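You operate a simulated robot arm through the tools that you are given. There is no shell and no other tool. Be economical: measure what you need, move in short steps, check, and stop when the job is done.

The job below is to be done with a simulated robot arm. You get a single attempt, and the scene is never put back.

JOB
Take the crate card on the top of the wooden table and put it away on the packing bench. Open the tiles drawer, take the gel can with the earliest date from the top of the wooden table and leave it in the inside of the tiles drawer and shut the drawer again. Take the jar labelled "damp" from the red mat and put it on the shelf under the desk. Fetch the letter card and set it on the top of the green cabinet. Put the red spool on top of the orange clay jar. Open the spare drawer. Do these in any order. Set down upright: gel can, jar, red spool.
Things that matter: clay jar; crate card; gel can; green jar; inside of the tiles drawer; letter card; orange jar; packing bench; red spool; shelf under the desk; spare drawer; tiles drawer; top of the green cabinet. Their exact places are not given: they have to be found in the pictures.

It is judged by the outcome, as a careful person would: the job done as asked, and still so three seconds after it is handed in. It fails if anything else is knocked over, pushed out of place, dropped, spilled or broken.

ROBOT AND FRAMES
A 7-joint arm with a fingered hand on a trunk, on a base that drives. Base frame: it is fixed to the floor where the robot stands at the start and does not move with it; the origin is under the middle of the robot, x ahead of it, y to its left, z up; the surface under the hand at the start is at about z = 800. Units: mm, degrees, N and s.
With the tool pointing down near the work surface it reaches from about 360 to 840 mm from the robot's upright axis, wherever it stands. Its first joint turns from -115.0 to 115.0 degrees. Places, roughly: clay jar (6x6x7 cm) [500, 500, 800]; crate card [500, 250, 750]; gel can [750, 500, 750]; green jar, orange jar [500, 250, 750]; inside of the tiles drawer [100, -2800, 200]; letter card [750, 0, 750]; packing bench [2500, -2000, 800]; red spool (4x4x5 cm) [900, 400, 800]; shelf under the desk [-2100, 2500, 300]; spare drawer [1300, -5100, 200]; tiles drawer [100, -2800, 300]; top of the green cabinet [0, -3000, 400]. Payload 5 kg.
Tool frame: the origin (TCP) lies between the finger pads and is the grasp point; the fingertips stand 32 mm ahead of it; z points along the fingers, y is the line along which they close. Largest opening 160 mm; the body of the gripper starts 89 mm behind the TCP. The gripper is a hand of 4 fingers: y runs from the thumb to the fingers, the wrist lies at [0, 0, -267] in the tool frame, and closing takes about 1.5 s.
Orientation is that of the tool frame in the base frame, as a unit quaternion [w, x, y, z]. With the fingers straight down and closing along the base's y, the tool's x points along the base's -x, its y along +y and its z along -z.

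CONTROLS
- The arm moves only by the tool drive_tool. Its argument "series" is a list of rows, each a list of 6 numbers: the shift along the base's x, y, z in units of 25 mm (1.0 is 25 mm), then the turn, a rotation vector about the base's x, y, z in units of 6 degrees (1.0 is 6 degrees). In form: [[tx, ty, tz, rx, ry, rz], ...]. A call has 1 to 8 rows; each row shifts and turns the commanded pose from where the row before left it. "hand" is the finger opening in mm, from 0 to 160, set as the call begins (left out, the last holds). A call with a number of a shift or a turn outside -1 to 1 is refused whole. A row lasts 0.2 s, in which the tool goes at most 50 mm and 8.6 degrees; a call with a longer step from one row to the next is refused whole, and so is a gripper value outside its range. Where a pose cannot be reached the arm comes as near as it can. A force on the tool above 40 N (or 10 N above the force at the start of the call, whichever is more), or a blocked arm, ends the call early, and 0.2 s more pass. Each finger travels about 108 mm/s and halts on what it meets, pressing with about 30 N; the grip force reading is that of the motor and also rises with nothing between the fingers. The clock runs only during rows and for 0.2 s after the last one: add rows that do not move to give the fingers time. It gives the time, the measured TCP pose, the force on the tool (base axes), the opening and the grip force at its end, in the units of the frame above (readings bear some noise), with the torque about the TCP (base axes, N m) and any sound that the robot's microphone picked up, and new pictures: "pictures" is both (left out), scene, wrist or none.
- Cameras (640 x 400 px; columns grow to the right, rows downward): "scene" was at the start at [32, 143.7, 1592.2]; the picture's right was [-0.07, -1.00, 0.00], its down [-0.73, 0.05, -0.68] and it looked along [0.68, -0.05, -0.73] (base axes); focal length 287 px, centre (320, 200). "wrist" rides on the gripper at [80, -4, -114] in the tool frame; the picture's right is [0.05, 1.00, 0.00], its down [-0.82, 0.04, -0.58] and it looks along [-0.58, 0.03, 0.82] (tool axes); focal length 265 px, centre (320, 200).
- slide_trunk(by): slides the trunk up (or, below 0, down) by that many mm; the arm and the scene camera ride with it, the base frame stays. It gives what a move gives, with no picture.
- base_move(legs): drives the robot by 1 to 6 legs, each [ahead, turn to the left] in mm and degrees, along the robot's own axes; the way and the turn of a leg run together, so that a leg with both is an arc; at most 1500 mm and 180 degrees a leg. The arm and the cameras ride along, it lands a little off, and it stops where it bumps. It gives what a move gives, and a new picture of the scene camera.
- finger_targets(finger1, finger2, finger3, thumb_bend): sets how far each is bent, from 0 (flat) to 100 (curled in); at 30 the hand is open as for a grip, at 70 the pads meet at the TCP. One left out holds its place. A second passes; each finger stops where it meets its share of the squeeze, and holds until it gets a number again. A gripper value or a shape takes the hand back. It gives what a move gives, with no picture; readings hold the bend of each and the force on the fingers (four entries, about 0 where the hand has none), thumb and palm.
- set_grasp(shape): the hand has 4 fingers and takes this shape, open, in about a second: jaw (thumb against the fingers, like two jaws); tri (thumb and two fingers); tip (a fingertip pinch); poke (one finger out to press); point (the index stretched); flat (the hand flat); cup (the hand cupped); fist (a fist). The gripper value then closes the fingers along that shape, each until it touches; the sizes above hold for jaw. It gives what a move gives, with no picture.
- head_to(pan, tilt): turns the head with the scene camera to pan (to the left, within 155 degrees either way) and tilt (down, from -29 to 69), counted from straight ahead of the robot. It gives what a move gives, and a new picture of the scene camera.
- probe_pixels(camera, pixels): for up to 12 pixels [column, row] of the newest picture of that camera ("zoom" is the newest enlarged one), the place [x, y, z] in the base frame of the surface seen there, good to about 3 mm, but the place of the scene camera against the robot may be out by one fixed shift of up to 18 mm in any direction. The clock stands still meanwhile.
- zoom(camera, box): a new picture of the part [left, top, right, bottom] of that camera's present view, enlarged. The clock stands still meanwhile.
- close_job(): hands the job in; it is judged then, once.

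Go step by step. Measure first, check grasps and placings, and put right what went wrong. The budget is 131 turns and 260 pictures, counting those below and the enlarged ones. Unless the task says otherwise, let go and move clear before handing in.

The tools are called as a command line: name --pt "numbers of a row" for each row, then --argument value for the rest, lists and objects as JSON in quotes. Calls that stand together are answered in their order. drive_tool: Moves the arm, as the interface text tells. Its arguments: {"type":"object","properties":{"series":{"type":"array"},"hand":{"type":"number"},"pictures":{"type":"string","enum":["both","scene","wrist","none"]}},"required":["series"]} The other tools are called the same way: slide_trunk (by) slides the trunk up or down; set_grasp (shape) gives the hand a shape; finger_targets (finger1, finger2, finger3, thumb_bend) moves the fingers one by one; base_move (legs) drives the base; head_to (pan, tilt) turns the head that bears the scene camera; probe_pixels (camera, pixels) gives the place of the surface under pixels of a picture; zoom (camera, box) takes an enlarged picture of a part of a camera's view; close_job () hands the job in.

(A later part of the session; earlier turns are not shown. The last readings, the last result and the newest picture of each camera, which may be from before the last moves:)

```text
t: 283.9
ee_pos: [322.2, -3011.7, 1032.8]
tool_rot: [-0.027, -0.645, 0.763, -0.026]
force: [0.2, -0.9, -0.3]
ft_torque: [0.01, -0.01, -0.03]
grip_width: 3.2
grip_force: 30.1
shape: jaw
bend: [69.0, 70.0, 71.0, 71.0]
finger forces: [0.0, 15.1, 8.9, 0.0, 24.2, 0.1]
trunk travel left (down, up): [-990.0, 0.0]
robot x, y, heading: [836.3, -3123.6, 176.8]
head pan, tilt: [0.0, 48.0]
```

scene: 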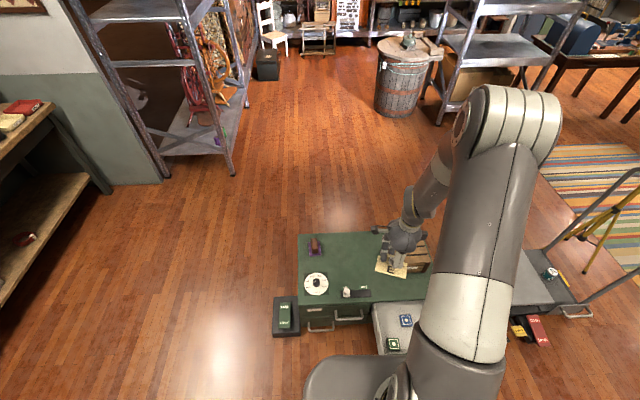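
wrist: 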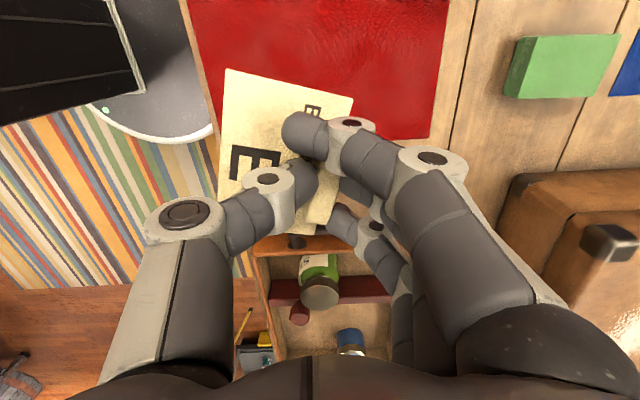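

I extend over the cabinet top's free area at about (60,−2960), then lower.

drive_tool --pt "-0.95 0.19 0 0 0 0" --pt "-0.95 0.19 0 0 0 0" --pt "-0.95 0.19 0 0 0 0" --pt "-0.95 0.19 0 0 0 0" --pt "-0.95 0.19 0 0 0 0" --pt "-0.95 0.19 0 0 0 0" --pictures "none"

drive_tool --pt "-0.95 0.19 0 0 0 0" --pt "-0.95 0.19 0 0 0 0" --pt "-0.95 0.19 0 0 0 0" --pt "-0.95 0.19 0 0 0 0" --pt "-0.95 0.19 0 0 0 0" --pictures "none"

slide_trunk --by -400

drive_tool --pt "0 0 0 0 0 0" --pictures "both"

```text
t: 285.4
ee_pos: [177.3, -2984.7, 1032.9]
tool_rot: [-0.025, -0.644, 0.764, -0.028]
force: [-0.3, -0.7, 0.0]
ft_torque: [0.05, -0.05, -0.02]
grip_width: 3.4
grip_force: 29.6
shape: jaw
bend: [69.0, 70.0, 71.0, 71.0]
finger forces: [0.1, 15.5, 8.8, 0.1, 24.3, 0.0]
trunk travel left (down, up): [-990.0, 0.0]
robot x, y, heading: [837.4, -3129.7, 176.6]
head pan, tilt: [0.0, 48.0]
```

```text
t: 286.6
ee_pos: [59.8, -2959.7, 1031.4]
tool_rot: [-0.026, -0.645, 0.763, -0.027]
force: [-1.1, -0.9, -0.1]
ft_torque: [0.0, -0.01, -0.01]
grip_width: 3.2
grip_force: 30.3
shape: jaw
bend: [69.0, 70.0, 71.0, 71.0]
finger forces: [0.0, 15.5, 8.7, 0.0, 24.3, 0.1]
trunk travel left (down, up): [-990.0, 0.0]
robot x, y, heading: [837.3, -3128.3, 176.9]
head pan, tilt: [0.0, 48.0]
```

```text
t: 290.4
ee_pos: [60.1, -2960.0, 631.0]
tool_rot: [-0.027, -0.645, 0.764, -0.027]
force: [0.4, -0.1, 0.1]
ft_torque: [0.02, 0.04, 0.01]
grip_width: 3.3
grip_force: 30.7
shape: jaw
bend: [69.0, 70.0, 71.0, 71.0]
finger forces: [0.0, 15.6, 8.7, 0.0, 24.3, 0.0]
trunk travel left (down, up): [-590.0, 400.0]
robot x, y, heading: [836.8, -3126.0, 176.7]
head pan, tilt: [0.0, 48.0]
```

```text
t: 290.8
ee_pos: [60.0, -2959.9, 631.6]
tool_rot: [-0.026, -0.646, 0.763, -0.026]
force: [0.3, 0.5, -0.1]
ft_torque: [-0.01, 0.03, 0.01]
grip_width: 3.2
grip_force: 30.1
shape: jaw
bend: [69.0, 70.0, 71.0, 71.0]
finger forces: [0.0, 15.6, 8.7, 0.0, 24.2, 0.0]
trunk travel left (down, up): [-590.0, 400.0]
robot x, y, heading: [838.5, -3129.8, 177.0]
head pan, tilt: [0.0, 48.0]
```

scene: 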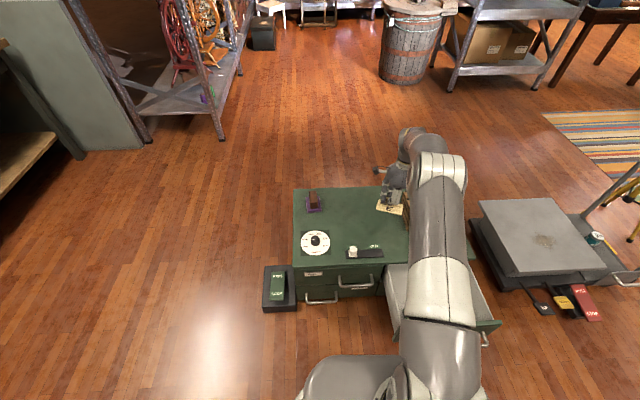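
wrist: 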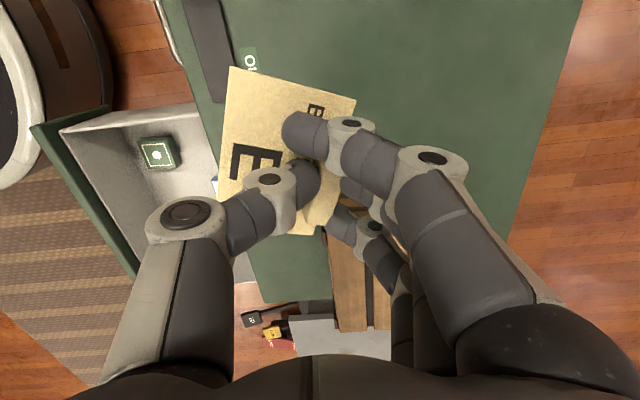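

Probing cabinet top and crate clearance.

probe_pixels --camera "wrist" --pixels '[[400, 60], [450, 120], [340, 240], [335, 300], [365, 320], [240, 60], [215, 60], [270, 280], [560, 60]]'

```text
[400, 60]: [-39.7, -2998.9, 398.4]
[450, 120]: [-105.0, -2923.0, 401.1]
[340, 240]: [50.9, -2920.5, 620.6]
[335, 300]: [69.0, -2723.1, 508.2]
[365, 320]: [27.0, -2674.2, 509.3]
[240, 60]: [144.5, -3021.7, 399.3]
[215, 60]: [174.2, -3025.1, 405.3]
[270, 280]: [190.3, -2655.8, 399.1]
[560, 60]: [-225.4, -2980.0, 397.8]
```

Top is z 399; crate stays ≥100 mm away. Lowering by trunk, then small steps.

slide_trunk --by -180

drive_tool --pt "0 0 -0.16 0 0 0" --pt "0 0 0 0 0 0" --pictures "none"

drive_tool --pt "0 0 -0.1 0 0 0" --pt "0 0 0 0 0 0" --pictures "none"

drive_tool --pt "0 0 -0.1 0 0 0" --pt "0 0 0 0 0 0" --pictures "wrist"

```text
t: 292.8
ee_pos: [60.3, -2959.3, 452.0]
tool_rot: [-0.025, -0.645, 0.763, -0.027]
force: [0.1, 0.3, -0.4]
ft_torque: [0.01, 0.0, -0.01]
grip_width: 3.2
grip_force: 29.9
shape: jaw
bend: [69.0, 70.0, 71.0, 71.0]
finger forces: [0.0, 15.6, 8.7, 0.0, 24.2, 0.1]
trunk travel left (down, up): [-410.0, 580.0]
robot x, y, heading: [831.8, -3128.5, 176.8]
head pan, tilt: [0.0, 48.0]
```

```text
t: 293.4
ee_pos: [60.4, -2960.6, 448.3]
tool_rot: [-0.026, -0.645, 0.763, -0.027]
force: [-0.1, 0.0, -0.6]
ft_torque: [-0.01, -0.01, -0.01]
grip_width: 3.3
grip_force: 30.2
shape: jaw
bend: [69.0, 70.0, 71.0, 71.0]
finger forces: [0.0, 15.7, 8.8, 0.0, 24.3, 0.1]
trunk travel left (down, up): [-410.0, 580.0]
robot x, y, heading: [836.1, -3128.9, 176.6]
head pan, tilt: [0.0, 48.0]
```

```text
t: 294.0
ee_pos: [60.6, -2958.6, 444.9]
tool_rot: [-0.026, -0.645, 0.763, -0.027]
force: [0.2, 0.5, -0.5]
ft_torque: [0.05, -0.02, 0.0]
grip_width: 3.0
grip_force: 30.2
shape: jaw
bend: [69.0, 70.0, 71.0, 71.0]
finger forces: [0.0, 15.7, 8.7, 0.0, 24.2, 0.0]
trunk travel left (down, up): [-410.0, 580.0]
robot x, y, heading: [837.2, -3126.8, 176.7]
head pan, tilt: [0.0, 48.0]
```

```text
t: 294.6
ee_pos: [62.1, -2959.2, 442.4]
tool_rot: [-0.026, -0.646, 0.763, -0.027]
force: [0.1, 0.3, 1.1]
ft_torque: [-0.02, 0.08, 0.01]
grip_width: 3.0
grip_force: 30.0
shape: jaw
bend: [69.0, 70.0, 71.0, 71.0]
finger forces: [0.0, 15.7, 8.8, 0.0, 24.7, 0.0]
trunk travel left (down, up): [-410.0, 580.0]
robot x, y, heading: [837.0, -3127.9, 176.7]
head pan, tilt: [0.0, 48.0]
```

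wrist: 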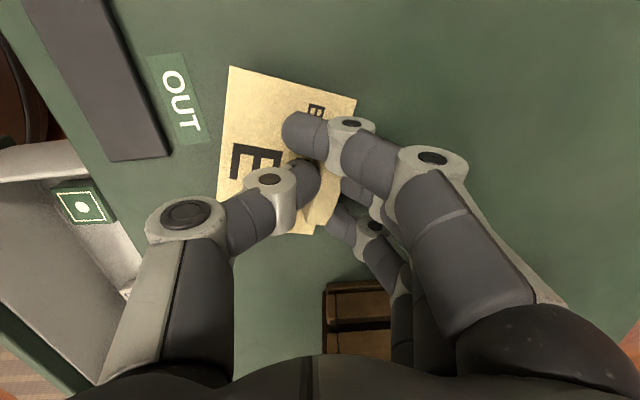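

First contact. One more 2 mm, then open and rise.

drive_tool --pt "0 0 -0.07 0 0 0" --pt "0 0 0 0 0 0" --pictures "none"

drive_tool --pt "0 0 0 0 0 0" --pt "0 0 0 0 0 0" --pt "0 0 0 0 0 0" --pt "0 0 0 0 0 0" --pt "0 0 0 0 0 0" --pt "0 0 0 0 0 0" --hand 60 --pictures "wrist"

drive_tool --pt "0 0 0.5 0 0 0" --pt "0 0 0.8 0 0 0" --pt "0 0 1 0 0 0" --pt "0 0 1 0 0 0" --pictures "wrist"

```text
t: 295.2
ee_pos: [60.6, -2959.4, 442.0]
tool_rot: [-0.027, -0.644, 0.764, -0.026]
force: [1.5, 1.2, 5.4]
ft_torque: [-0.07, 0.03, 0.01]
grip_width: 3.2
grip_force: 29.8
shape: jaw
bend: [69.0, 70.0, 71.0, 71.0]
finger forces: [0.1, 15.7, 9.2, 0.0, 26.6, 0.0]
trunk travel left (down, up): [-410.0, 580.0]
robot x, y, heading: [837.0, -3128.0, 176.7]
head pan, tilt: [0.0, 48.0]
```

```text
t: 296.6
ee_pos: [60.4, -2960.6, 442.2]
tool_rot: [-0.026, -0.646, 0.763, -0.028]
force: [0.6, -0.7, -0.3]
ft_torque: [0.01, 0.01, 0.02]
grip_width: 59.4
grip_force: 0.1
shape: jaw
bend: [73.0, 73.0, 73.0, 70.0]
finger forces: [0.1, 0.0, 0.0, 0.0, 0.0, 0.0]
trunk travel left (down, up): [-410.0, 580.0]
robot x, y, heading: [835.0, -3127.8, 176.9]
head pan, tilt: [0.0, 48.0]
```

wrist: 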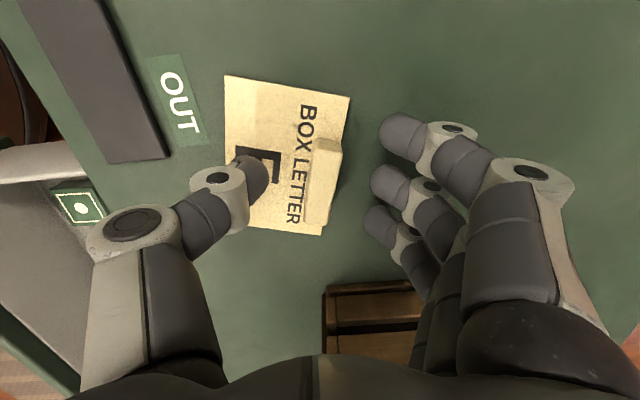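

```text
t: 297.6
ee_pos: [59.6, -2961.2, 523.6]
tool_rot: [-0.025, -0.645, 0.763, -0.027]
force: [0.3, 0.6, -0.3]
ft_torque: [-0.01, -0.01, -0.01]
grip_width: 59.2
grip_force: 0.1
shape: jaw
bend: [73.0, 73.0, 73.0, 70.0]
finger forces: [0.0, 0.0, 0.0, 0.0, 0.0, 0.1]
trunk travel left (down, up): [-410.0, 580.0]
robot x, y, heading: [838.1, -3128.2, 177.0]
head pan, tilt: [0.0, 48.0]
```

wrist: 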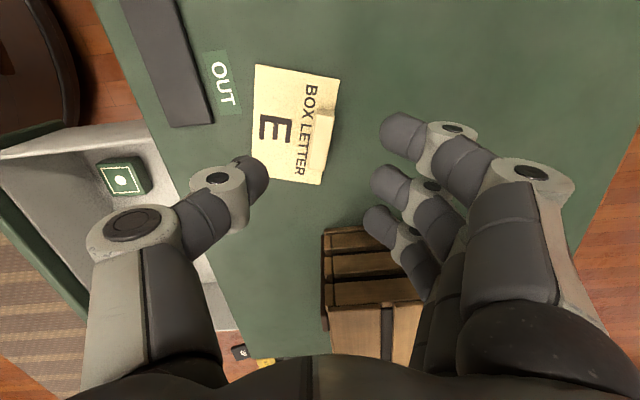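

Letter card sits well on the cabinet. I raise, retract, and return for the gel can.

slide_trunk --by 400

drive_tool --pt "0.95 -0.2 0 0 0 0" --pt "0.95 -0.2 0 0 0 0" --pt "0.95 -0.2 0 0 0 0" --pt "0.95 -0.2 0 0 0 0" --pt "0.95 -0.2 0 0 0 0" --pt "0.95 -0.2 0 0 0 0" --pt "0.95 -0.2 0 0 0 0" --pt "0.95 -0.2 0 0 0 0" --pictures "none"

drive_tool --pt "0.95 -0.2 0 0 0 0" --pt "0.95 -0.2 0 0 0 0" --pt "0.95 -0.2 0 0 0 0" --pictures "none"

slide_trunk --by 170

base_move --legs '[[-200, 0], [0, -87], [1390, 0], [0, 48], [1205, 0]]'

```text
t: 301.4
ee_pos: [59.7, -2960.5, 922.7]
tool_rot: [-0.027, -0.645, 0.763, -0.027]
force: [-0.3, -0.2, 0.3]
ft_torque: [-0.01, 0.03, 0.0]
grip_width: 59.7
grip_force: 0.0
shape: jaw
bend: [73.0, 73.0, 73.0, 70.0]
finger forces: [0.1, 0.0, 0.1, 0.1, 0.0, 0.0]
trunk travel left (down, up): [-810.0, 180.0]
robot x, y, heading: [835.8, -3128.6, 176.6]
head pan, tilt: [0.0, 48.0]
```

```text
t: 303.2
ee_pos: [251.0, -3000.1, 922.7]
tool_rot: [-0.027, -0.646, 0.763, -0.026]
force: [1.0, 0.2, 0.0]
ft_torque: [-0.04, 0.0, 0.0]
grip_width: 59.6
grip_force: 0.1
shape: jaw
bend: [73.0, 73.0, 73.0, 70.0]
finger forces: [0.0, 0.0, 0.1, 0.0, 0.0, 0.1]
trunk travel left (down, up): [-810.0, 180.0]
robot x, y, heading: [836.0, -3127.8, 176.8]
head pan, tilt: [0.0, 48.0]
```

```text
t: 304.0
ee_pos: [321.2, -3016.0, 923.6]
tool_rot: [-0.026, -0.645, 0.763, -0.026]
force: [-0.2, 1.1, 1.1]
ft_torque: [0.0, 0.01, -0.01]
grip_width: 59.6
grip_force: 0.1
shape: jaw
bend: [73.0, 73.0, 73.0, 70.0]
finger forces: [0.0, 0.1, 0.0, 0.0, 0.0, 0.1]
trunk travel left (down, up): [-810.0, 180.0]
robot x, y, heading: [837.3, -3125.1, 176.7]
head pan, tilt: [0.0, 48.0]
```

```text
t: 305.9
ee_pos: [321.4, -3015.5, 1094.5]
tool_rot: [-0.025, -0.645, 0.763, -0.027]
force: [-0.2, 0.5, -1.0]
ft_torque: [-0.02, -0.02, 0.01]
grip_width: 59.6
grip_force: 0.0
shape: jaw
bend: [73.0, 73.0, 73.0, 70.0]
finger forces: [0.1, 0.0, 0.0, 0.0, 0.0, 0.0]
trunk travel left (down, up): [-980.0, 10.0]
robot x, y, heading: [838.0, -3127.3, 176.8]
head pan, tilt: [0.0, 48.0]
```

```text
t: 325.6
ee_pos: [-161.4, -533.3, 1093.4]
tool_rot: [-0.033, -0.352, 0.935, -0.017]
force: [0.6, -0.1, 0.2]
ft_torque: [-0.02, -0.04, 0.0]
grip_width: 59.5
grip_force: 0.0
shape: jaw
bend: [73.0, 73.0, 73.0, 70.0]
finger forces: [0.0, 0.0, 0.0, 0.0, 0.0, 0.1]
trunk travel left (down, up): [-980.0, 10.0]
robot x, y, heading: [170.2, -946.2, 137.7]
head pan, tilt: [0.0, 48.0]
```

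scene: 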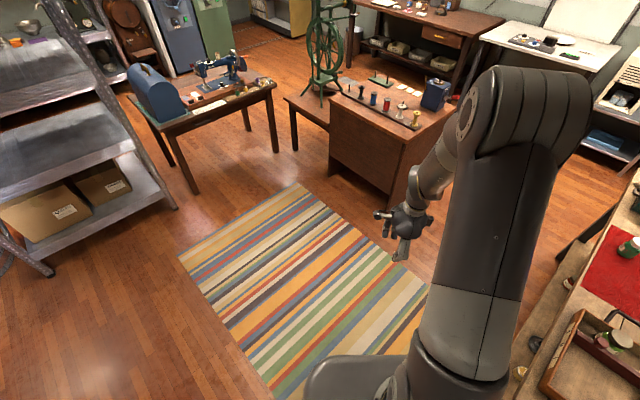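

base_move --legs '[[0, -16], [477, 0], [0, -31.7], [720, 0], [0, -90], [60, 0]]'

head_to --pan 0 --tilt 52

probe_pixels --camera "scene" --pixels '[[320, 250], [340, 250], [330, 280], [360, 250]]'

```text
t: 338.8
ee_pos: [497.5, 96.2, 1091.1]
tool_rot: [-0.029, 0.739, 0.673, 0.024]
force: [-0.1, 0.3, -0.8]
ft_torque: [-0.01, 0.09, 0.02]
grip_width: 59.6
grip_force: 0.0
shape: jaw
bend: [73.0, 73.0, 73.0, 70.0]
finger forces: [0.0, 0.0, 0.0, 0.0, 0.0, 0.0]
trunk travel left (down, up): [-980.0, 10.0]
robot x, y, heading: [-23.2, 167.4, 1.1]
head pan, tilt: [0.0, 48.0]
```

scene: 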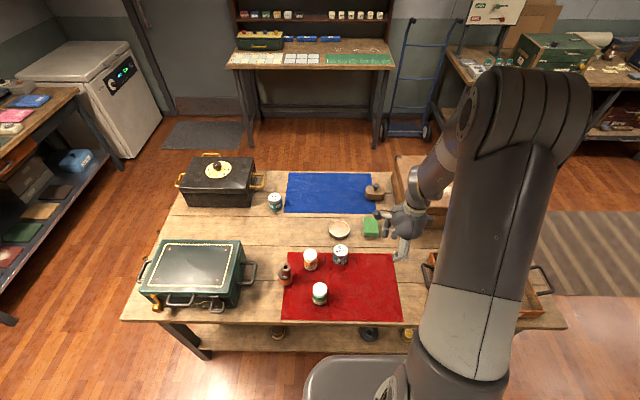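

```text
t: 339.4
ee_pos: [495.4, 96.1, 1093.5]
tool_rot: [-0.028, 0.739, 0.673, 0.026]
force: [0.4, -0.4, -0.4]
ft_torque: [0.02, 0.01, 0.03]
grip_width: 59.6
grip_force: 0.1
shape: jaw
bend: [73.0, 73.0, 73.0, 70.0]
finger forces: [0.0, 0.1, 0.0, 0.0, 0.0, 0.1]
trunk travel left (down, up): [-980.0, 10.0]
robot x, y, heading: [-24.5, 169.3, 0.8]
head pan, tilt: [0.0, 52.0]
```

scene: 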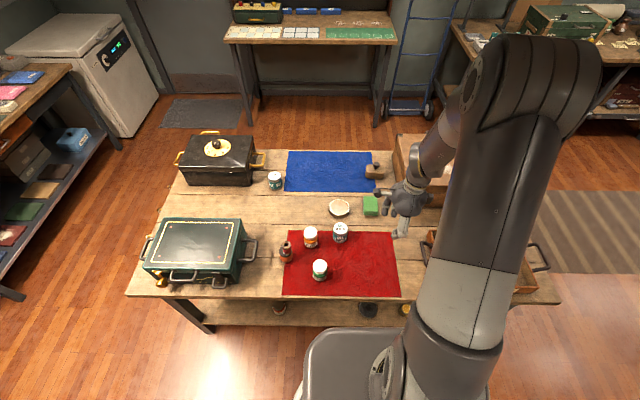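

```text
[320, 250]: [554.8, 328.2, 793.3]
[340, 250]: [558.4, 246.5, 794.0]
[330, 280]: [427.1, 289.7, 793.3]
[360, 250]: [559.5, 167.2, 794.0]
```

I rotate the hand back to close along y and go above the MAY 27 can.

drive_tool --pt "0.3 0.37 -0.25 0 0 0.98" --pt "0.3 0.37 -0.25 0 0 0.98" --pt "0.3 0.37 -0.25 0 0 0.98" --pt "0.3 0.37 -0.25 0 0 0.98" --pt "0.3 0.37 -0.25 0 0 0.98" --pt "0.3 0.37 -0.25 0 0 0.98" --pt "0.3 0.37 -0.25 0 0 0.98" --pt "0.3 0.37 -0.25 0 0 0.98" --hand 110 --pictures "none"

drive_tool --pt "0.3 0.37 -0.25 0 0 0.98" --pt "0.3 0.37 -0.25 0 0 0.98" --pt "0.3 0.37 -0.25 0 0 0.98" --pt "0.3 0.37 -0.25 0 0 0.98" --pt "0.3 0.37 -0.25 0 0 0.98" --pt "0.3 0.37 -0.25 0 0 0.98" --pt "0.3 0.37 -0.25 0 0 0.98" --pt "0.3 0.37 -0.25 0 0 0.98" --pictures "wrist"

```text
t: 341.2
ee_pos: [558.3, 170.1, 1044.1]
tool_rot: [-0.036, 0.408, 0.912, 0.012]
force: [-0.1, -0.5, 0.4]
ft_torque: [0.0, -0.04, 0.0]
grip_width: 109.6
grip_force: 0.0
shape: jaw
bend: [68.0, 68.0, 68.0, 64.0]
finger forces: [0.1, 0.0, 0.0, 0.0, 0.1, 0.1]
trunk travel left (down, up): [-980.0, 10.0]
robot x, y, heading: [-30.4, 174.0, 1.0]
head pan, tilt: [0.0, 52.0]
```

```text
t: 343.0
ee_pos: [616.3, 243.4, 993.1]
tool_rot: [-0.038, 0.01, 0.999, -0.003]
force: [0.5, 0.0, 0.4]
ft_torque: [-0.03, 0.03, -0.03]
grip_width: 109.8
grip_force: 0.2
shape: jaw
bend: [68.0, 68.0, 68.0, 64.0]
finger forces: [0.0, 0.0, 0.0, 0.1, 0.1, 0.0]
trunk travel left (down, up): [-980.0, 10.0]
robot x, y, heading: [-26.1, 171.2, 0.8]
head pan, tilt: [0.0, 52.0]
```

wrist: 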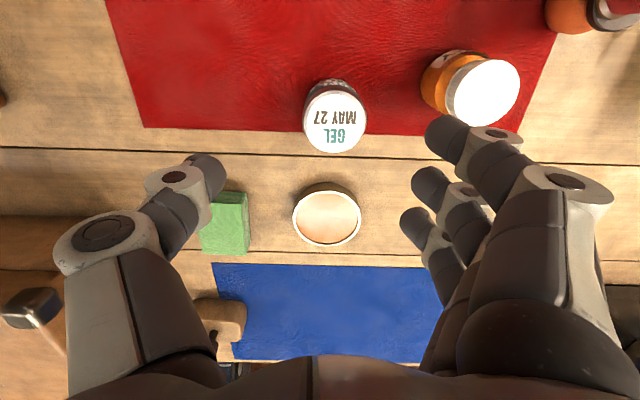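

probe_pixels --camera "wrist" --pixels '[[336, 122], [308, 122], [364, 122], [336, 95], [336, 148], [336, 88], [328, 195], [350, 235], [440, 100], [480, 95]]'

```text
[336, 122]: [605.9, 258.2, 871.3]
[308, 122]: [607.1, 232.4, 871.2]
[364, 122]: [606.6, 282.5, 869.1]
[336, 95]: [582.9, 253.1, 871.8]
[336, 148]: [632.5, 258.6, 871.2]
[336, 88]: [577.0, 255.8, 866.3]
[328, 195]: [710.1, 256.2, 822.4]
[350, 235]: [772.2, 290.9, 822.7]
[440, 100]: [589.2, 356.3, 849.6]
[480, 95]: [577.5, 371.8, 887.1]
```

Can centre (607,257), top 871. I descend and close.

drive_tool --pt "-0.1 0.14 -0.98 0 -0.36 0" --pt "-0.1 0.14 -0.98 0 -0.36 0" --pt "-0.1 0.14 -0.98 0 0 0" --pt "-0.06 0.12 -0.98 0 0 0" --pt "0 0 -0.98 0 0 0" --pt "0 0 -0.98 0 0 0" --pt "0 0 0 0 0 0" --pictures "wrist"

drive_tool --pt "0 0 0 0 0 0" --pt "0 0 0 0 0 0" --pt "0 0 0 0 0 0" --pt "0 0 0 0 0 0" --pt "0 0 0 0 0 0" --pt "0 0 0 0 0 0" --hand 40 --pictures "wrist"

```text
t: 344.6
ee_pos: [604.9, 257.6, 847.3]
tool_rot: [0.001, 0.011, 1.0, -0.002]
force: [0.5, -1.2, 0.2]
ft_torque: [0.0, 0.03, 0.01]
grip_width: 109.8
grip_force: 0.0
shape: jaw
bend: [68.0, 68.0, 68.0, 64.0]
finger forces: [0.0, 0.0, 0.1, 0.1, 0.0, 0.0]
trunk travel left (down, up): [-980.0, 10.0]
robot x, y, heading: [-25.8, 171.4, 1.1]
head pan, tilt: [0.0, 52.0]
```

wrist: 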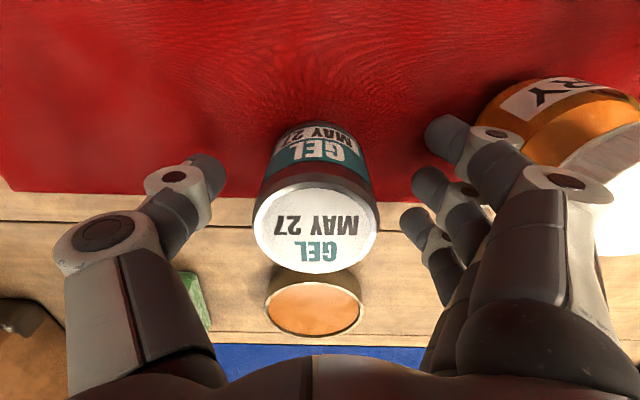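

```text
t: 346.0
ee_pos: [604.3, 258.1, 846.5]
tool_rot: [0.0, 0.011, 1.0, -0.003]
force: [-0.2, 0.0, -0.4]
ft_torque: [0.0, 0.02, -0.01]
grip_width: 42.7
grip_force: 30.1
shape: jaw
bend: [72.0, 73.0, 73.0, 70.0]
finger forces: [8.1, 9.2, 9.8, 0.1, 26.6, 0.0]
trunk travel left (down, up): [-980.0, 10.0]
robot x, y, heading: [-26.3, 167.7, 1.3]
head pan, tilt: [0.0, 52.0]
```

wrist: 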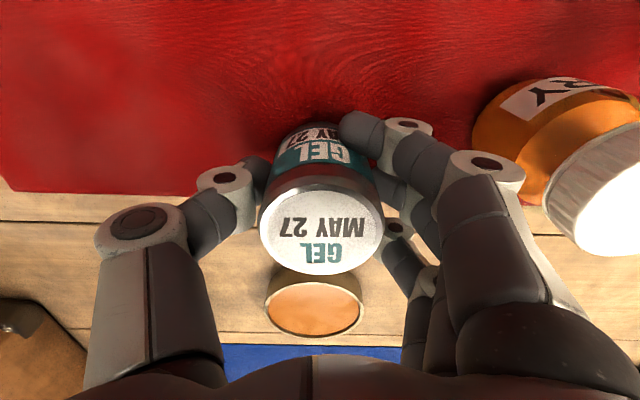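

All fingers grip the can evenly. I lift, retract and check.

drive_tool --pt "0 0 0.6 0 0 0" --pt "0 0 1 0 0 0" --pt "0 0 1 0 0 0" --pt "0 0 1 0 0 0" --pt "-0.5 -0.3 1 0 0 0" --pt "-1 -0.5 1 0 0 0" --pt "-1 -0.5 1 0 0 0" --pt "-1 -0.5 1 0 0 0" --hand 25 --pictures "wrist"

drive_tool --pt "-0.5 -0.5 1 0 0 0" --pt "-0.3 -0.5 1 0 0 0" --pictures "none"

```text
t: 347.8
ee_pos: [516.7, 208.1, 1037.5]
tool_rot: [0.0, 0.011, 1.0, -0.004]
force: [-1.0, 0.1, -1.7]
ft_torque: [0.0, -0.02, 0.03]
grip_width: 43.0
grip_force: 29.6
shape: jaw
bend: [72.0, 73.0, 73.0, 70.0]
finger forces: [8.1, 9.2, 10.1, 0.1, 26.6, 0.0]
trunk travel left (down, up): [-980.0, 10.0]
robot x, y, heading: [-26.6, 168.8, 1.2]
head pan, tilt: [0.0, 52.0]
```

wrist: 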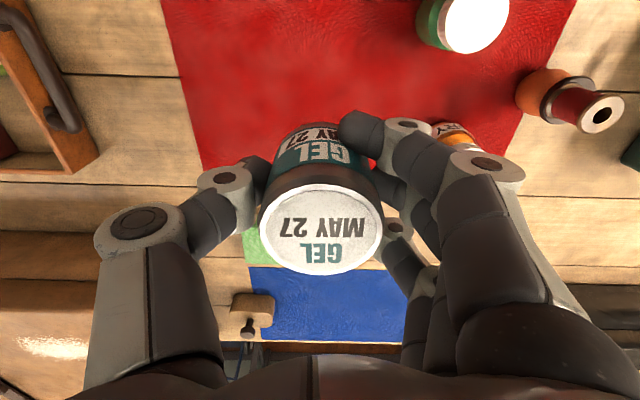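

```text
t: 348.4
ee_pos: [497.1, 185.8, 1086.4]
tool_rot: [0.0, 0.012, 1.0, -0.003]
force: [-0.2, 0.0, -1.7]
ft_torque: [0.03, 0.01, -0.03]
grip_width: 42.6
grip_force: 29.9
shape: jaw
bend: [72.0, 73.0, 73.0, 70.0]
finger forces: [8.0, 9.2, 10.3, 0.0, 26.7, 0.1]
trunk travel left (down, up): [-980.0, 10.0]
robot x, y, heading: [-28.1, 169.3, 1.0]
head pan, tilt: [0.0, 52.0]
```

Held. Driving to the tiles drawer.

base_move --legs '[[-60, 0], [0, -91], [710, 0], [0, 35], [450, 0], [0, 17]]'

base_move --legs '[[1237, 0], [0, -51], [980, 0], [0, -90]]'

head_to --pan 0 --tilt 45

```text
t: 361.7
ee_pos: [585.3, -1213.2, 1086.1]
tool_rot: [-0.002, 0.342, 0.94, -0.003]
force: [0.0, 0.6, -1.4]
ft_torque: [-0.04, 0.02, -0.02]
grip_width: 42.1
grip_force: 30.4
shape: jaw
bend: [72.0, 73.0, 73.0, 70.0]
finger forces: [7.3, 9.5, 10.9, 0.0, 26.5, 0.0]
trunk travel left (down, up): [-980.0, 10.0]
robot x, y, heading: [164.4, -903.1, -37.4]
head pan, tilt: [0.0, 52.0]
```

scene: 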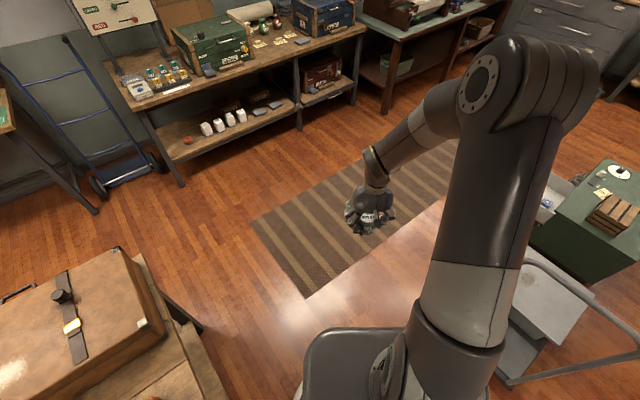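

```text
t: 378.8
ee_pos: [635.3, -2631.5, 1086.9]
tool_rot: [-0.002, 1.0, -0.027, 0.0]
force: [0.6, -0.6, -1.8]
ft_torque: [0.0, -0.03, -0.01]
grip_width: 42.1
grip_force: 29.7
shape: jaw
bend: [72.0, 73.0, 73.0, 70.0]
finger forces: [6.4, 9.7, 11.2, 0.1, 26.2, 0.0]
trunk travel left (down, up): [-980.0, 10.0]
robot x, y, heading: [1158.2, -2635.8, 179.2]
head pan, tilt: [0.0, 52.0]
```

scene: 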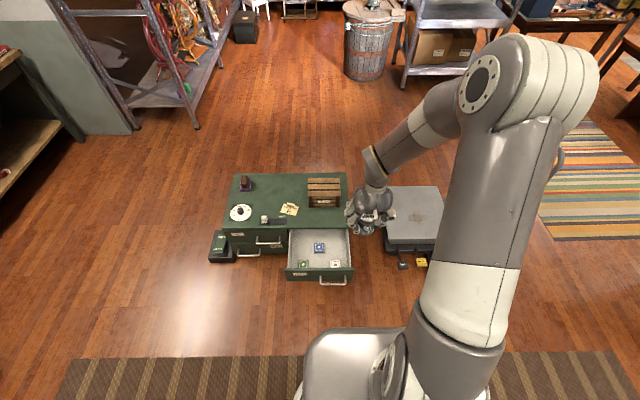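

```text
t: 379.5
ee_pos: [635.1, -2630.8, 1087.4]
tool_rot: [-0.003, 1.0, -0.027, 0.001]
force: [0.2, 0.3, -1.6]
ft_torque: [-0.01, -0.01, -0.01]
grip_width: 42.0
grip_force: 29.8
shape: jaw
bend: [72.0, 73.0, 73.0, 70.0]
finger forces: [6.6, 9.7, 11.2, 0.0, 26.2, 0.0]
trunk travel left (down, up): [-980.0, 10.0]
robot x, y, heading: [1157.0, -2630.4, 179.1]
head pan, tilt: [0.0, 45.0]
```

scene: 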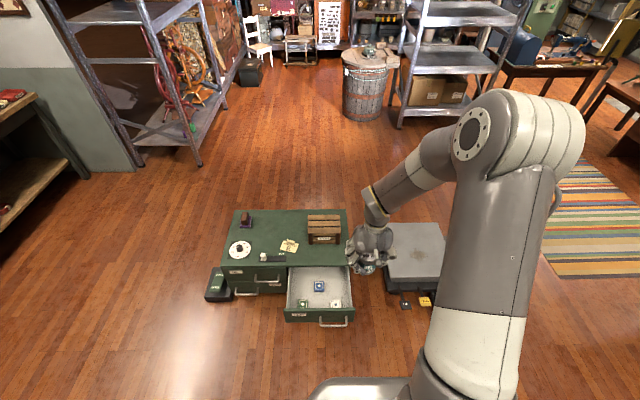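

I check the drawer interior again.

zoom --camera "scene" --box '[270, 250, 370, 335]'

probe_pixels --camera "scene" --pixels '[[318, 286], [335, 303], [303, 304], [335, 280], [340, 290], [345, 300], [300, 280], [320, 300], [350, 290], [322, 312], [345, 272]]'

```text
4.71 times, centred on (320, 292) of scene
```

zoom: 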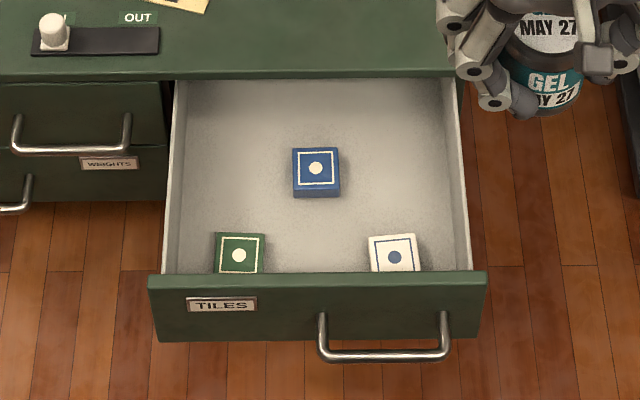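

```text
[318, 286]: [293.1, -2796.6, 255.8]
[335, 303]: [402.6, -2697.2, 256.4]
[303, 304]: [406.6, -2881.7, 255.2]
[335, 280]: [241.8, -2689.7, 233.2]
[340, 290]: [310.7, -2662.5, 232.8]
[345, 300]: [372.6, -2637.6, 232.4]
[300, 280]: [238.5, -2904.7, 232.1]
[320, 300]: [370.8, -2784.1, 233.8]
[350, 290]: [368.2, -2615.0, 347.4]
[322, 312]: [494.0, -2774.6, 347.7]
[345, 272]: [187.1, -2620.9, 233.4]
```

Free spot for the can ≈ (308,−2693) in arm coordinates. I move in above it.

base_move --legs '[[225, 0]]'

drive_tool --pt "-0.8 -0.5 0 0 0 0" --pt "-0.8 -0.5 0 0 0 0" --pt "-0.8 -0.5 0 0 0 0" --pt "-0.8 -0.5 0 0 0 0" --pt "-0.8 -0.5 0 0 0 0" --pictures "none"

slide_trunk --by -400

slide_trunk --by -200

drive_tool --pt "0 0 0 0 0 0" --pictures "both"

```text
t: 381.2
ee_pos: [407.8, -2628.0, 1086.8]
tool_rot: [-0.003, 1.0, -0.027, 0.0]
force: [0.3, 0.4, -1.6]
ft_torque: [-0.02, -0.04, -0.01]
grip_width: 42.1
grip_force: 29.8
shape: jaw
bend: [72.0, 73.0, 73.0, 70.0]
finger forces: [6.5, 9.8, 11.2, 0.0, 26.2, 0.0]
trunk travel left (down, up): [-980.0, 10.0]
robot x, y, heading: [933.5, -2627.1, 179.0]
head pan, tilt: [0.0, 45.0]
```

scene: 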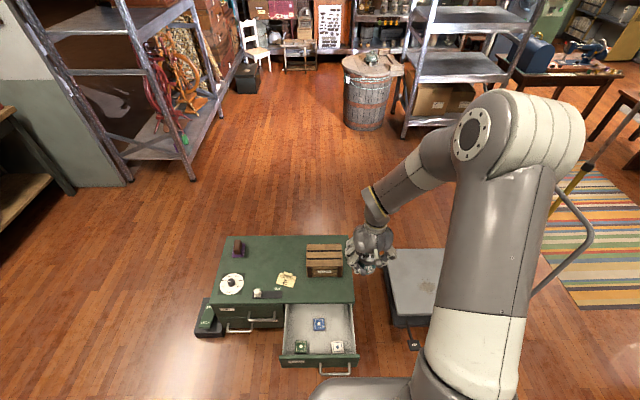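

```text
t: 382.4
ee_pos: [306.0, -2691.9, 1086.3]
tool_rot: [-0.003, 1.0, -0.027, 0.0]
force: [0.5, 0.2, -2.1]
ft_torque: [-0.01, -0.02, 0.01]
grip_width: 42.0
grip_force: 30.1
shape: jaw
bend: [72.0, 73.0, 73.0, 70.0]
finger forces: [6.8, 9.8, 11.3, 0.1, 26.3, 0.0]
trunk travel left (down, up): [-980.0, 10.0]
robot x, y, heading: [930.0, -2628.3, 179.3]
head pan, tilt: [0.0, 45.0]
```

```text
t: 386.2
ee_pos: [308.1, -2691.0, 686.5]
tool_rot: [-0.002, 1.0, -0.028, 0.0]
force: [-0.5, -0.6, -2.5]
ft_torque: [-0.01, -0.02, -0.03]
grip_width: 42.2
grip_force: 29.9
shape: jaw
bend: [72.0, 73.0, 73.0, 70.0]
finger forces: [6.8, 9.8, 11.5, 0.0, 26.3, 0.1]
trunk travel left (down, up): [-580.0, 410.0]
robot x, y, heading: [933.9, -2628.7, 179.1]
head pan, tilt: [0.0, 45.0]
```

```text
t: 388.4
ee_pos: [308.4, -2690.0, 486.6]
tool_rot: [-0.002, 1.0, -0.027, 0.0]
force: [-0.5, -0.5, -1.4]
ft_torque: [0.01, -0.01, -0.01]
grip_width: 42.1
grip_force: 29.9
shape: jaw
bend: [72.0, 73.0, 73.0, 70.0]
finger forces: [6.7, 9.8, 11.5, 0.0, 26.3, 0.0]
trunk travel left (down, up): [-380.0, 610.0]
robot x, y, heading: [930.3, -2627.1, 179.4]
head pan, tilt: [0.0, 45.0]
```

```text
t: 388.8
ee_pos: [308.4, -2691.3, 486.8]
tool_rot: [-0.002, 1.0, -0.027, 0.0]
force: [-0.1, 0.7, -1.9]
ft_torque: [0.01, -0.02, 0.01]
grip_width: 42.4
grip_force: 30.0
shape: jaw
bend: [72.0, 73.0, 73.0, 70.0]
finger forces: [6.8, 9.8, 11.5, 0.1, 26.3, 0.0]
trunk travel left (down, up): [-380.0, 610.0]
robot x, y, heading: [931.5, -2630.2, 179.2]
head pan, tilt: [0.0, 45.0]
```

scene: 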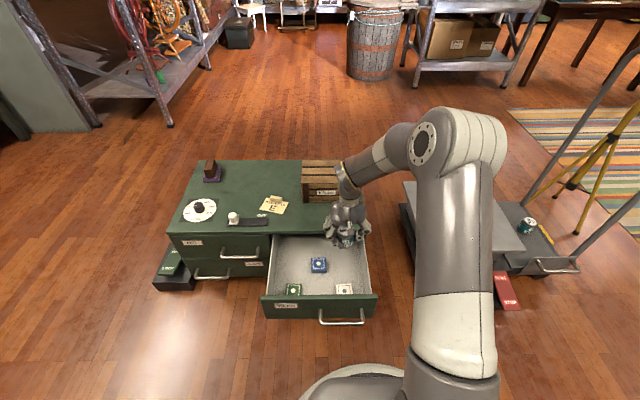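
wrist: 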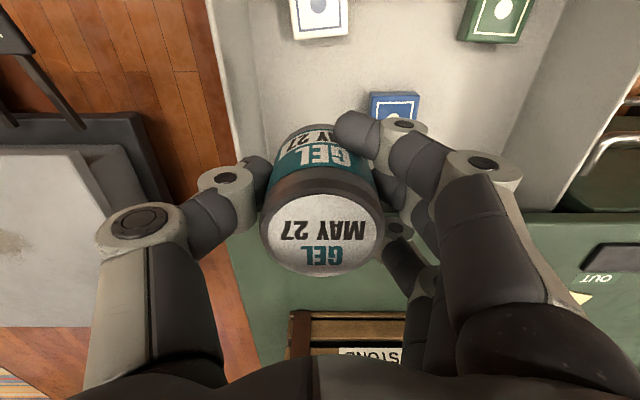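

probe_pixels --camera "wrist" --pixels '[[395, 105], [375, 110], [320, 10], [250, 60], [300, 90], [235, 150], [225, 80], [280, 300], [320, 325], [250, 250]]'

```text
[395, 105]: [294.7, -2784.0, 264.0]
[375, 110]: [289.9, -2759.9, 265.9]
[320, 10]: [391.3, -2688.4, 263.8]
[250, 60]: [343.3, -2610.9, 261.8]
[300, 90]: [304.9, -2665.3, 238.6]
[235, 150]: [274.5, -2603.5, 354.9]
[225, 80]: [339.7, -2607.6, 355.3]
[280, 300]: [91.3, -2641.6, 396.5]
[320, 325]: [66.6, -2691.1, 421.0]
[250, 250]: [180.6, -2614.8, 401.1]
```

Clearances are tight but fine at y≈−2695. I lower with the trunk partway, then in force-limited steps.

slide_trunk --by -120

drive_tool --pt "0 -0.16 -0.4 0 0 0" --pt "0 0 -0.4 0 0 0" --pt "0 0 -0.4 0 0 0" --pt "0 0 -0.4 0 0 0" --pt "0 0 -0.4 0 0 0" --pt "0 0 -0.4 0 0 0" --pt "0 0 0 0 0 0" --pictures "wrist"

```text
t: 390.3
ee_pos: [308.8, -2690.1, 367.3]
tool_rot: [-0.003, 1.0, -0.028, 0.0]
force: [-0.4, 0.8, -0.3]
ft_torque: [0.01, -0.02, 0.02]
grip_width: 42.2
grip_force: 30.6
shape: jaw
bend: [72.0, 73.0, 73.0, 70.0]
finger forces: [6.8, 9.8, 11.4, 0.0, 26.3, 0.0]
trunk travel left (down, up): [-260.0, 730.0]
robot x, y, heading: [932.0, -2627.5, 179.4]
head pan, tilt: [0.0, 45.0]
```

```text
t: 391.9
ee_pos: [306.2, -2695.5, 306.9]
tool_rot: [-0.002, 1.0, -0.027, 0.0]
force: [-0.9, 0.5, -1.3]
ft_torque: [-0.03, -0.04, 0.0]
grip_width: 42.0
grip_force: 30.3
shape: jaw
bend: [72.0, 73.0, 73.0, 70.0]
finger forces: [6.8, 9.9, 11.4, 0.0, 26.3, 0.0]
trunk travel left (down, up): [-260.0, 730.0]
robot x, y, heading: [932.2, -2632.0, 179.2]
head pan, tilt: [0.0, 45.0]
```

wrist: 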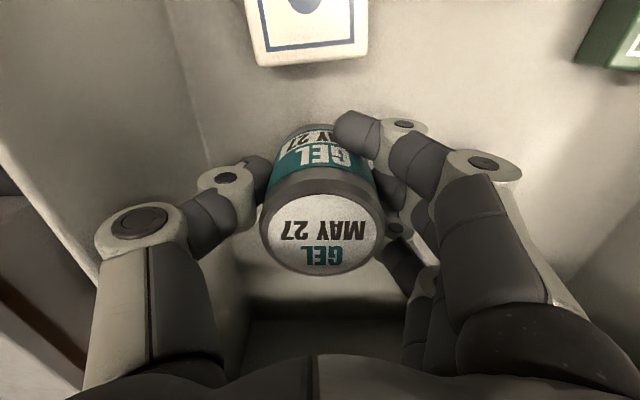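

Clear so far. Final steps down.

drive_tool --pt "0 0 -0.3 0 0 0" --pt "0 0 -0.26 0 0 0" --pt "0 0 0 0 0 0" --pictures "none"

drive_tool --pt "0 0 -0.1 0 0 0" --pt "0 0 0 0 0 0" --pictures "none"

drive_tool --pt "0 0 -0.1 0 0 0" --pt "0 0 0 0 0 0" --pictures "none"

drive_tool --pt "0 0 -0.08 0 0 0" --pt "0 0 0 0 0 0" --pictures "none"

```text
t: 392.7
ee_pos: [308.0, -2694.5, 294.0]
tool_rot: [-0.003, 1.0, -0.027, -0.001]
force: [0.2, -0.4, -1.5]
ft_torque: [0.0, 0.01, -0.01]
grip_width: 42.1
grip_force: 29.6
shape: jaw
bend: [72.0, 73.0, 73.0, 70.0]
finger forces: [6.7, 9.8, 11.6, 0.1, 26.4, 0.1]
trunk travel left (down, up): [-260.0, 730.0]
robot x, y, heading: [932.4, -2624.5, 179.3]
head pan, tilt: [0.0, 45.0]
```

```text
t: 393.3
ee_pos: [308.7, -2695.0, 289.9]
tool_rot: [-0.003, 1.0, -0.028, 0.0]
force: [0.2, -0.1, -2.0]
ft_torque: [0.01, -0.01, -0.01]
grip_width: 41.9
grip_force: 29.8
shape: jaw
bend: [72.0, 73.0, 73.0, 70.0]
finger forces: [6.8, 9.8, 11.3, 0.1, 26.3, 0.0]
trunk travel left (down, up): [-260.0, 730.0]
robot x, y, heading: [932.0, -2630.0, 179.6]
head pan, tilt: [0.0, 45.0]
```

```text
t: 393.9
ee_pos: [308.1, -2693.8, 287.4]
tool_rot: [-0.003, 1.0, -0.027, 0.001]
force: [0.1, 0.4, -2.0]
ft_torque: [0.04, -0.01, -0.03]
grip_width: 42.4
grip_force: 30.5
shape: jaw
bend: [72.0, 73.0, 73.0, 70.0]
finger forces: [6.9, 9.8, 11.5, 0.0, 26.3, 0.1]
trunk travel left (down, up): [-260.0, 730.0]
robot x, y, heading: [932.8, -2627.4, 179.3]
head pan, tilt: [0.0, 45.0]
```

```text
t: 394.5
ee_pos: [307.5, -2695.3, 285.5]
tool_rot: [-0.002, 1.0, -0.027, -0.001]
force: [1.0, -0.2, 6.2]
ft_torque: [-0.16, 0.1, 0.0]
grip_width: 42.2
grip_force: 29.7
shape: jaw
bend: [72.0, 73.0, 73.0, 70.0]
finger forces: [7.3, 10.3, 11.9, 0.1, 27.6, 0.0]
trunk travel left (down, up): [-260.0, 730.0]
robot x, y, heading: [931.6, -2629.3, 179.5]
head pan, tilt: [0.0, 45.0]
```

Contact (8 N). I open moderately and lift.

drive_tool --pt "0 0 0 0 0 0" --pt "0 0 0 0 0 0" --pt "0 0 0 0 0 0" --pt "0 0 0 0 0 0" --hand 72 --pictures "wrist"

```text
t: 395.5
ee_pos: [307.2, -2694.1, 284.4]
tool_rot: [-0.002, 1.0, -0.028, -0.001]
force: [0.9, -3.0, -1.9]
ft_torque: [0.06, 0.03, -0.07]
grip_width: 70.3
grip_force: 0.1
shape: jaw
bend: [73.0, 73.0, 73.0, 70.0]
finger forces: [0.1, 0.1, 0.1, 0.0, 3.5, 0.1]
trunk travel left (down, up): [-260.0, 730.0]
robot x, y, heading: [932.5, -2628.8, 179.0]
head pan, tilt: [0.0, 45.0]
```

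wrist: 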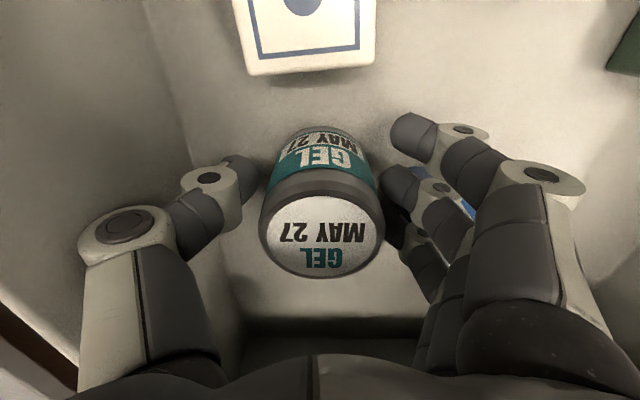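

Thumb lightly touches the drawer's side wall; I shift 4 mm away and lift straight up.

drive_tool --pt "0 -0.16 0 0 0 0" --pt "0 0 0.5 0 0 0" --pt "0 0 0.8 0 0 0" --pt "0 0 1 0 0 0" --pt "0 0 1 0 0 0" --pt "0 0 1 0 0 0" --pt "0 0 1 0 0 0" --pt "0 0 1 0 0 0" --pictures "wrist"

```text
t: 397.3
ee_pos: [306.8, -2699.5, 442.0]
tool_rot: [-0.003, 1.0, -0.026, 0.0]
force: [0.7, -0.8, 0.2]
ft_torque: [-0.01, 0.0, -0.02]
grip_width: 71.2
grip_force: 0.0
shape: jaw
bend: [73.0, 73.0, 73.0, 70.0]
finger forces: [0.1, 0.0, 0.1, 0.1, 0.0, 0.0]
trunk travel left (down, up): [-260.0, 730.0]
robot x, y, heading: [937.1, -2632.5, 179.5]
head pan, tilt: [0.0, 45.0]
```

wrist: 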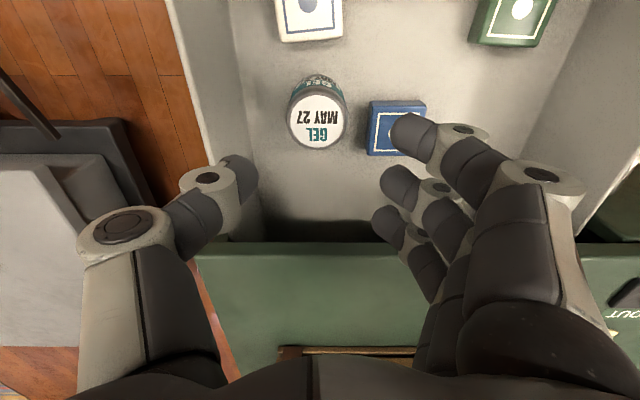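

The can stands upright in the drawer. I raise, move in front of the drawer face left of the handle, and will push it shut.

drive_tool --pt "0 0 1 0 0 0" --pt "0 0 1 0 0 0" --pt "0 0 1 0 0 0" --pt "0 0 1 0 0 0" --pt "0.5 -0.2 1 0 0 0" --pt "1 -0.45 0 0 0 0" --pt "1 -0.45 0 0 0 0" --pt "1 -0.45 0 0 0 0" --pictures "none"

drive_tool --pt "1 -0.45 0 0 0 0" --pt "1 -0.45 0 0 0 0" --pt "1 -0.45 0 0 0 0" --pt "1 -0.45 0 0 0 0" --pt "1 -0.45 0 0 0 0" --pt "1 -0.45 0 0 0 0" --pt "1 -0.45 0 0 0 0" --pt "0.4 -0.3 0 0 0 0" --hand 0 --pictures "none"

drive_tool --pt "0 0 -1 0 0 0" --pt "0 0 -1 0 0 0" --pt "0 0 -1 0 0 0" --pt "0 0 -1 0 0 0" --pt "0 0 -1 0 0 0" --pt "0 0 -1 0 0 0" --pt "0 0 -1 0 0 0" --pt "0 0 -1 0 0 0" --pictures "both"

```text
t: 399.1
ee_pos: [395.7, -2737.5, 568.7]
tool_rot: [-0.003, 1.0, -0.028, 0.0]
force: [1.0, 0.1, -0.6]
ft_torque: [-0.02, 0.0, 0.01]
grip_width: 71.1
grip_force: 0.2
shape: jaw
bend: [73.0, 73.0, 73.0, 70.0]
finger forces: [0.1, 0.0, 0.0, 0.0, 0.0, 0.1]
trunk travel left (down, up): [-260.0, 730.0]
robot x, y, heading: [931.7, -2628.7, 179.5]
head pan, tilt: [0.0, 45.0]
```

```text
t: 400.9
ee_pos: [581.4, -2823.3, 568.1]
tool_rot: [-0.002, 1.0, -0.027, 0.0]
force: [0.2, -1.0, 0.0]
ft_torque: [0.02, -0.01, -0.03]
grip_width: 0.1
grip_force: 29.9
shape: jaw
bend: [69.0, 63.0, 69.0, 67.0]
finger forces: [0.1, 0.1, 0.0, 0.0, 0.0, 0.2]
trunk travel left (down, up): [-260.0, 730.0]
robot x, y, heading: [932.8, -2626.2, 179.3]
head pan, tilt: [0.0, 45.0]
```

```text
t: 402.7
ee_pos: [580.3, -2821.1, 368.4]
tool_rot: [-0.002, 1.0, -0.027, 0.0]
force: [0.6, 0.1, -0.4]
ft_torque: [-0.03, 0.02, -0.01]
grip_width: 0.2
grip_force: 30.1
shape: jaw
bend: [69.0, 63.0, 69.0, 67.0]
finger forces: [0.0, 0.0, 0.0, 0.0, 0.0, 0.0]
trunk travel left (down, up): [-260.0, 730.0]
robot x, y, heading: [938.8, -2630.8, 179.2]
head pan, tilt: [0.0, 45.0]
```

scene: 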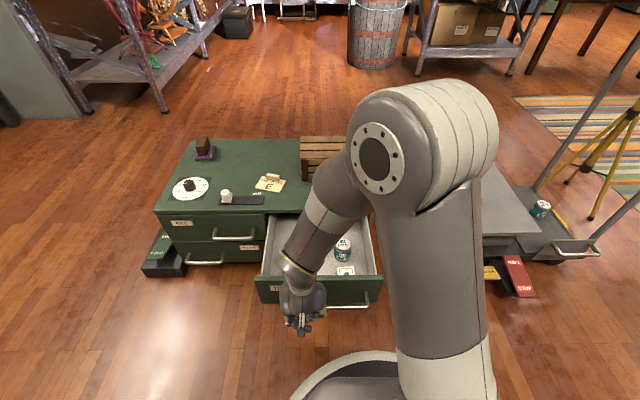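
wrist: 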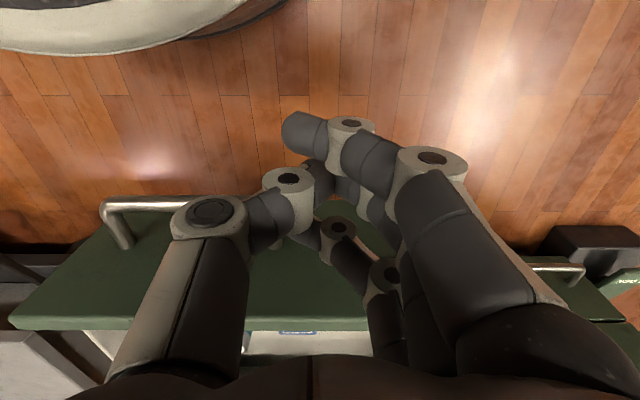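

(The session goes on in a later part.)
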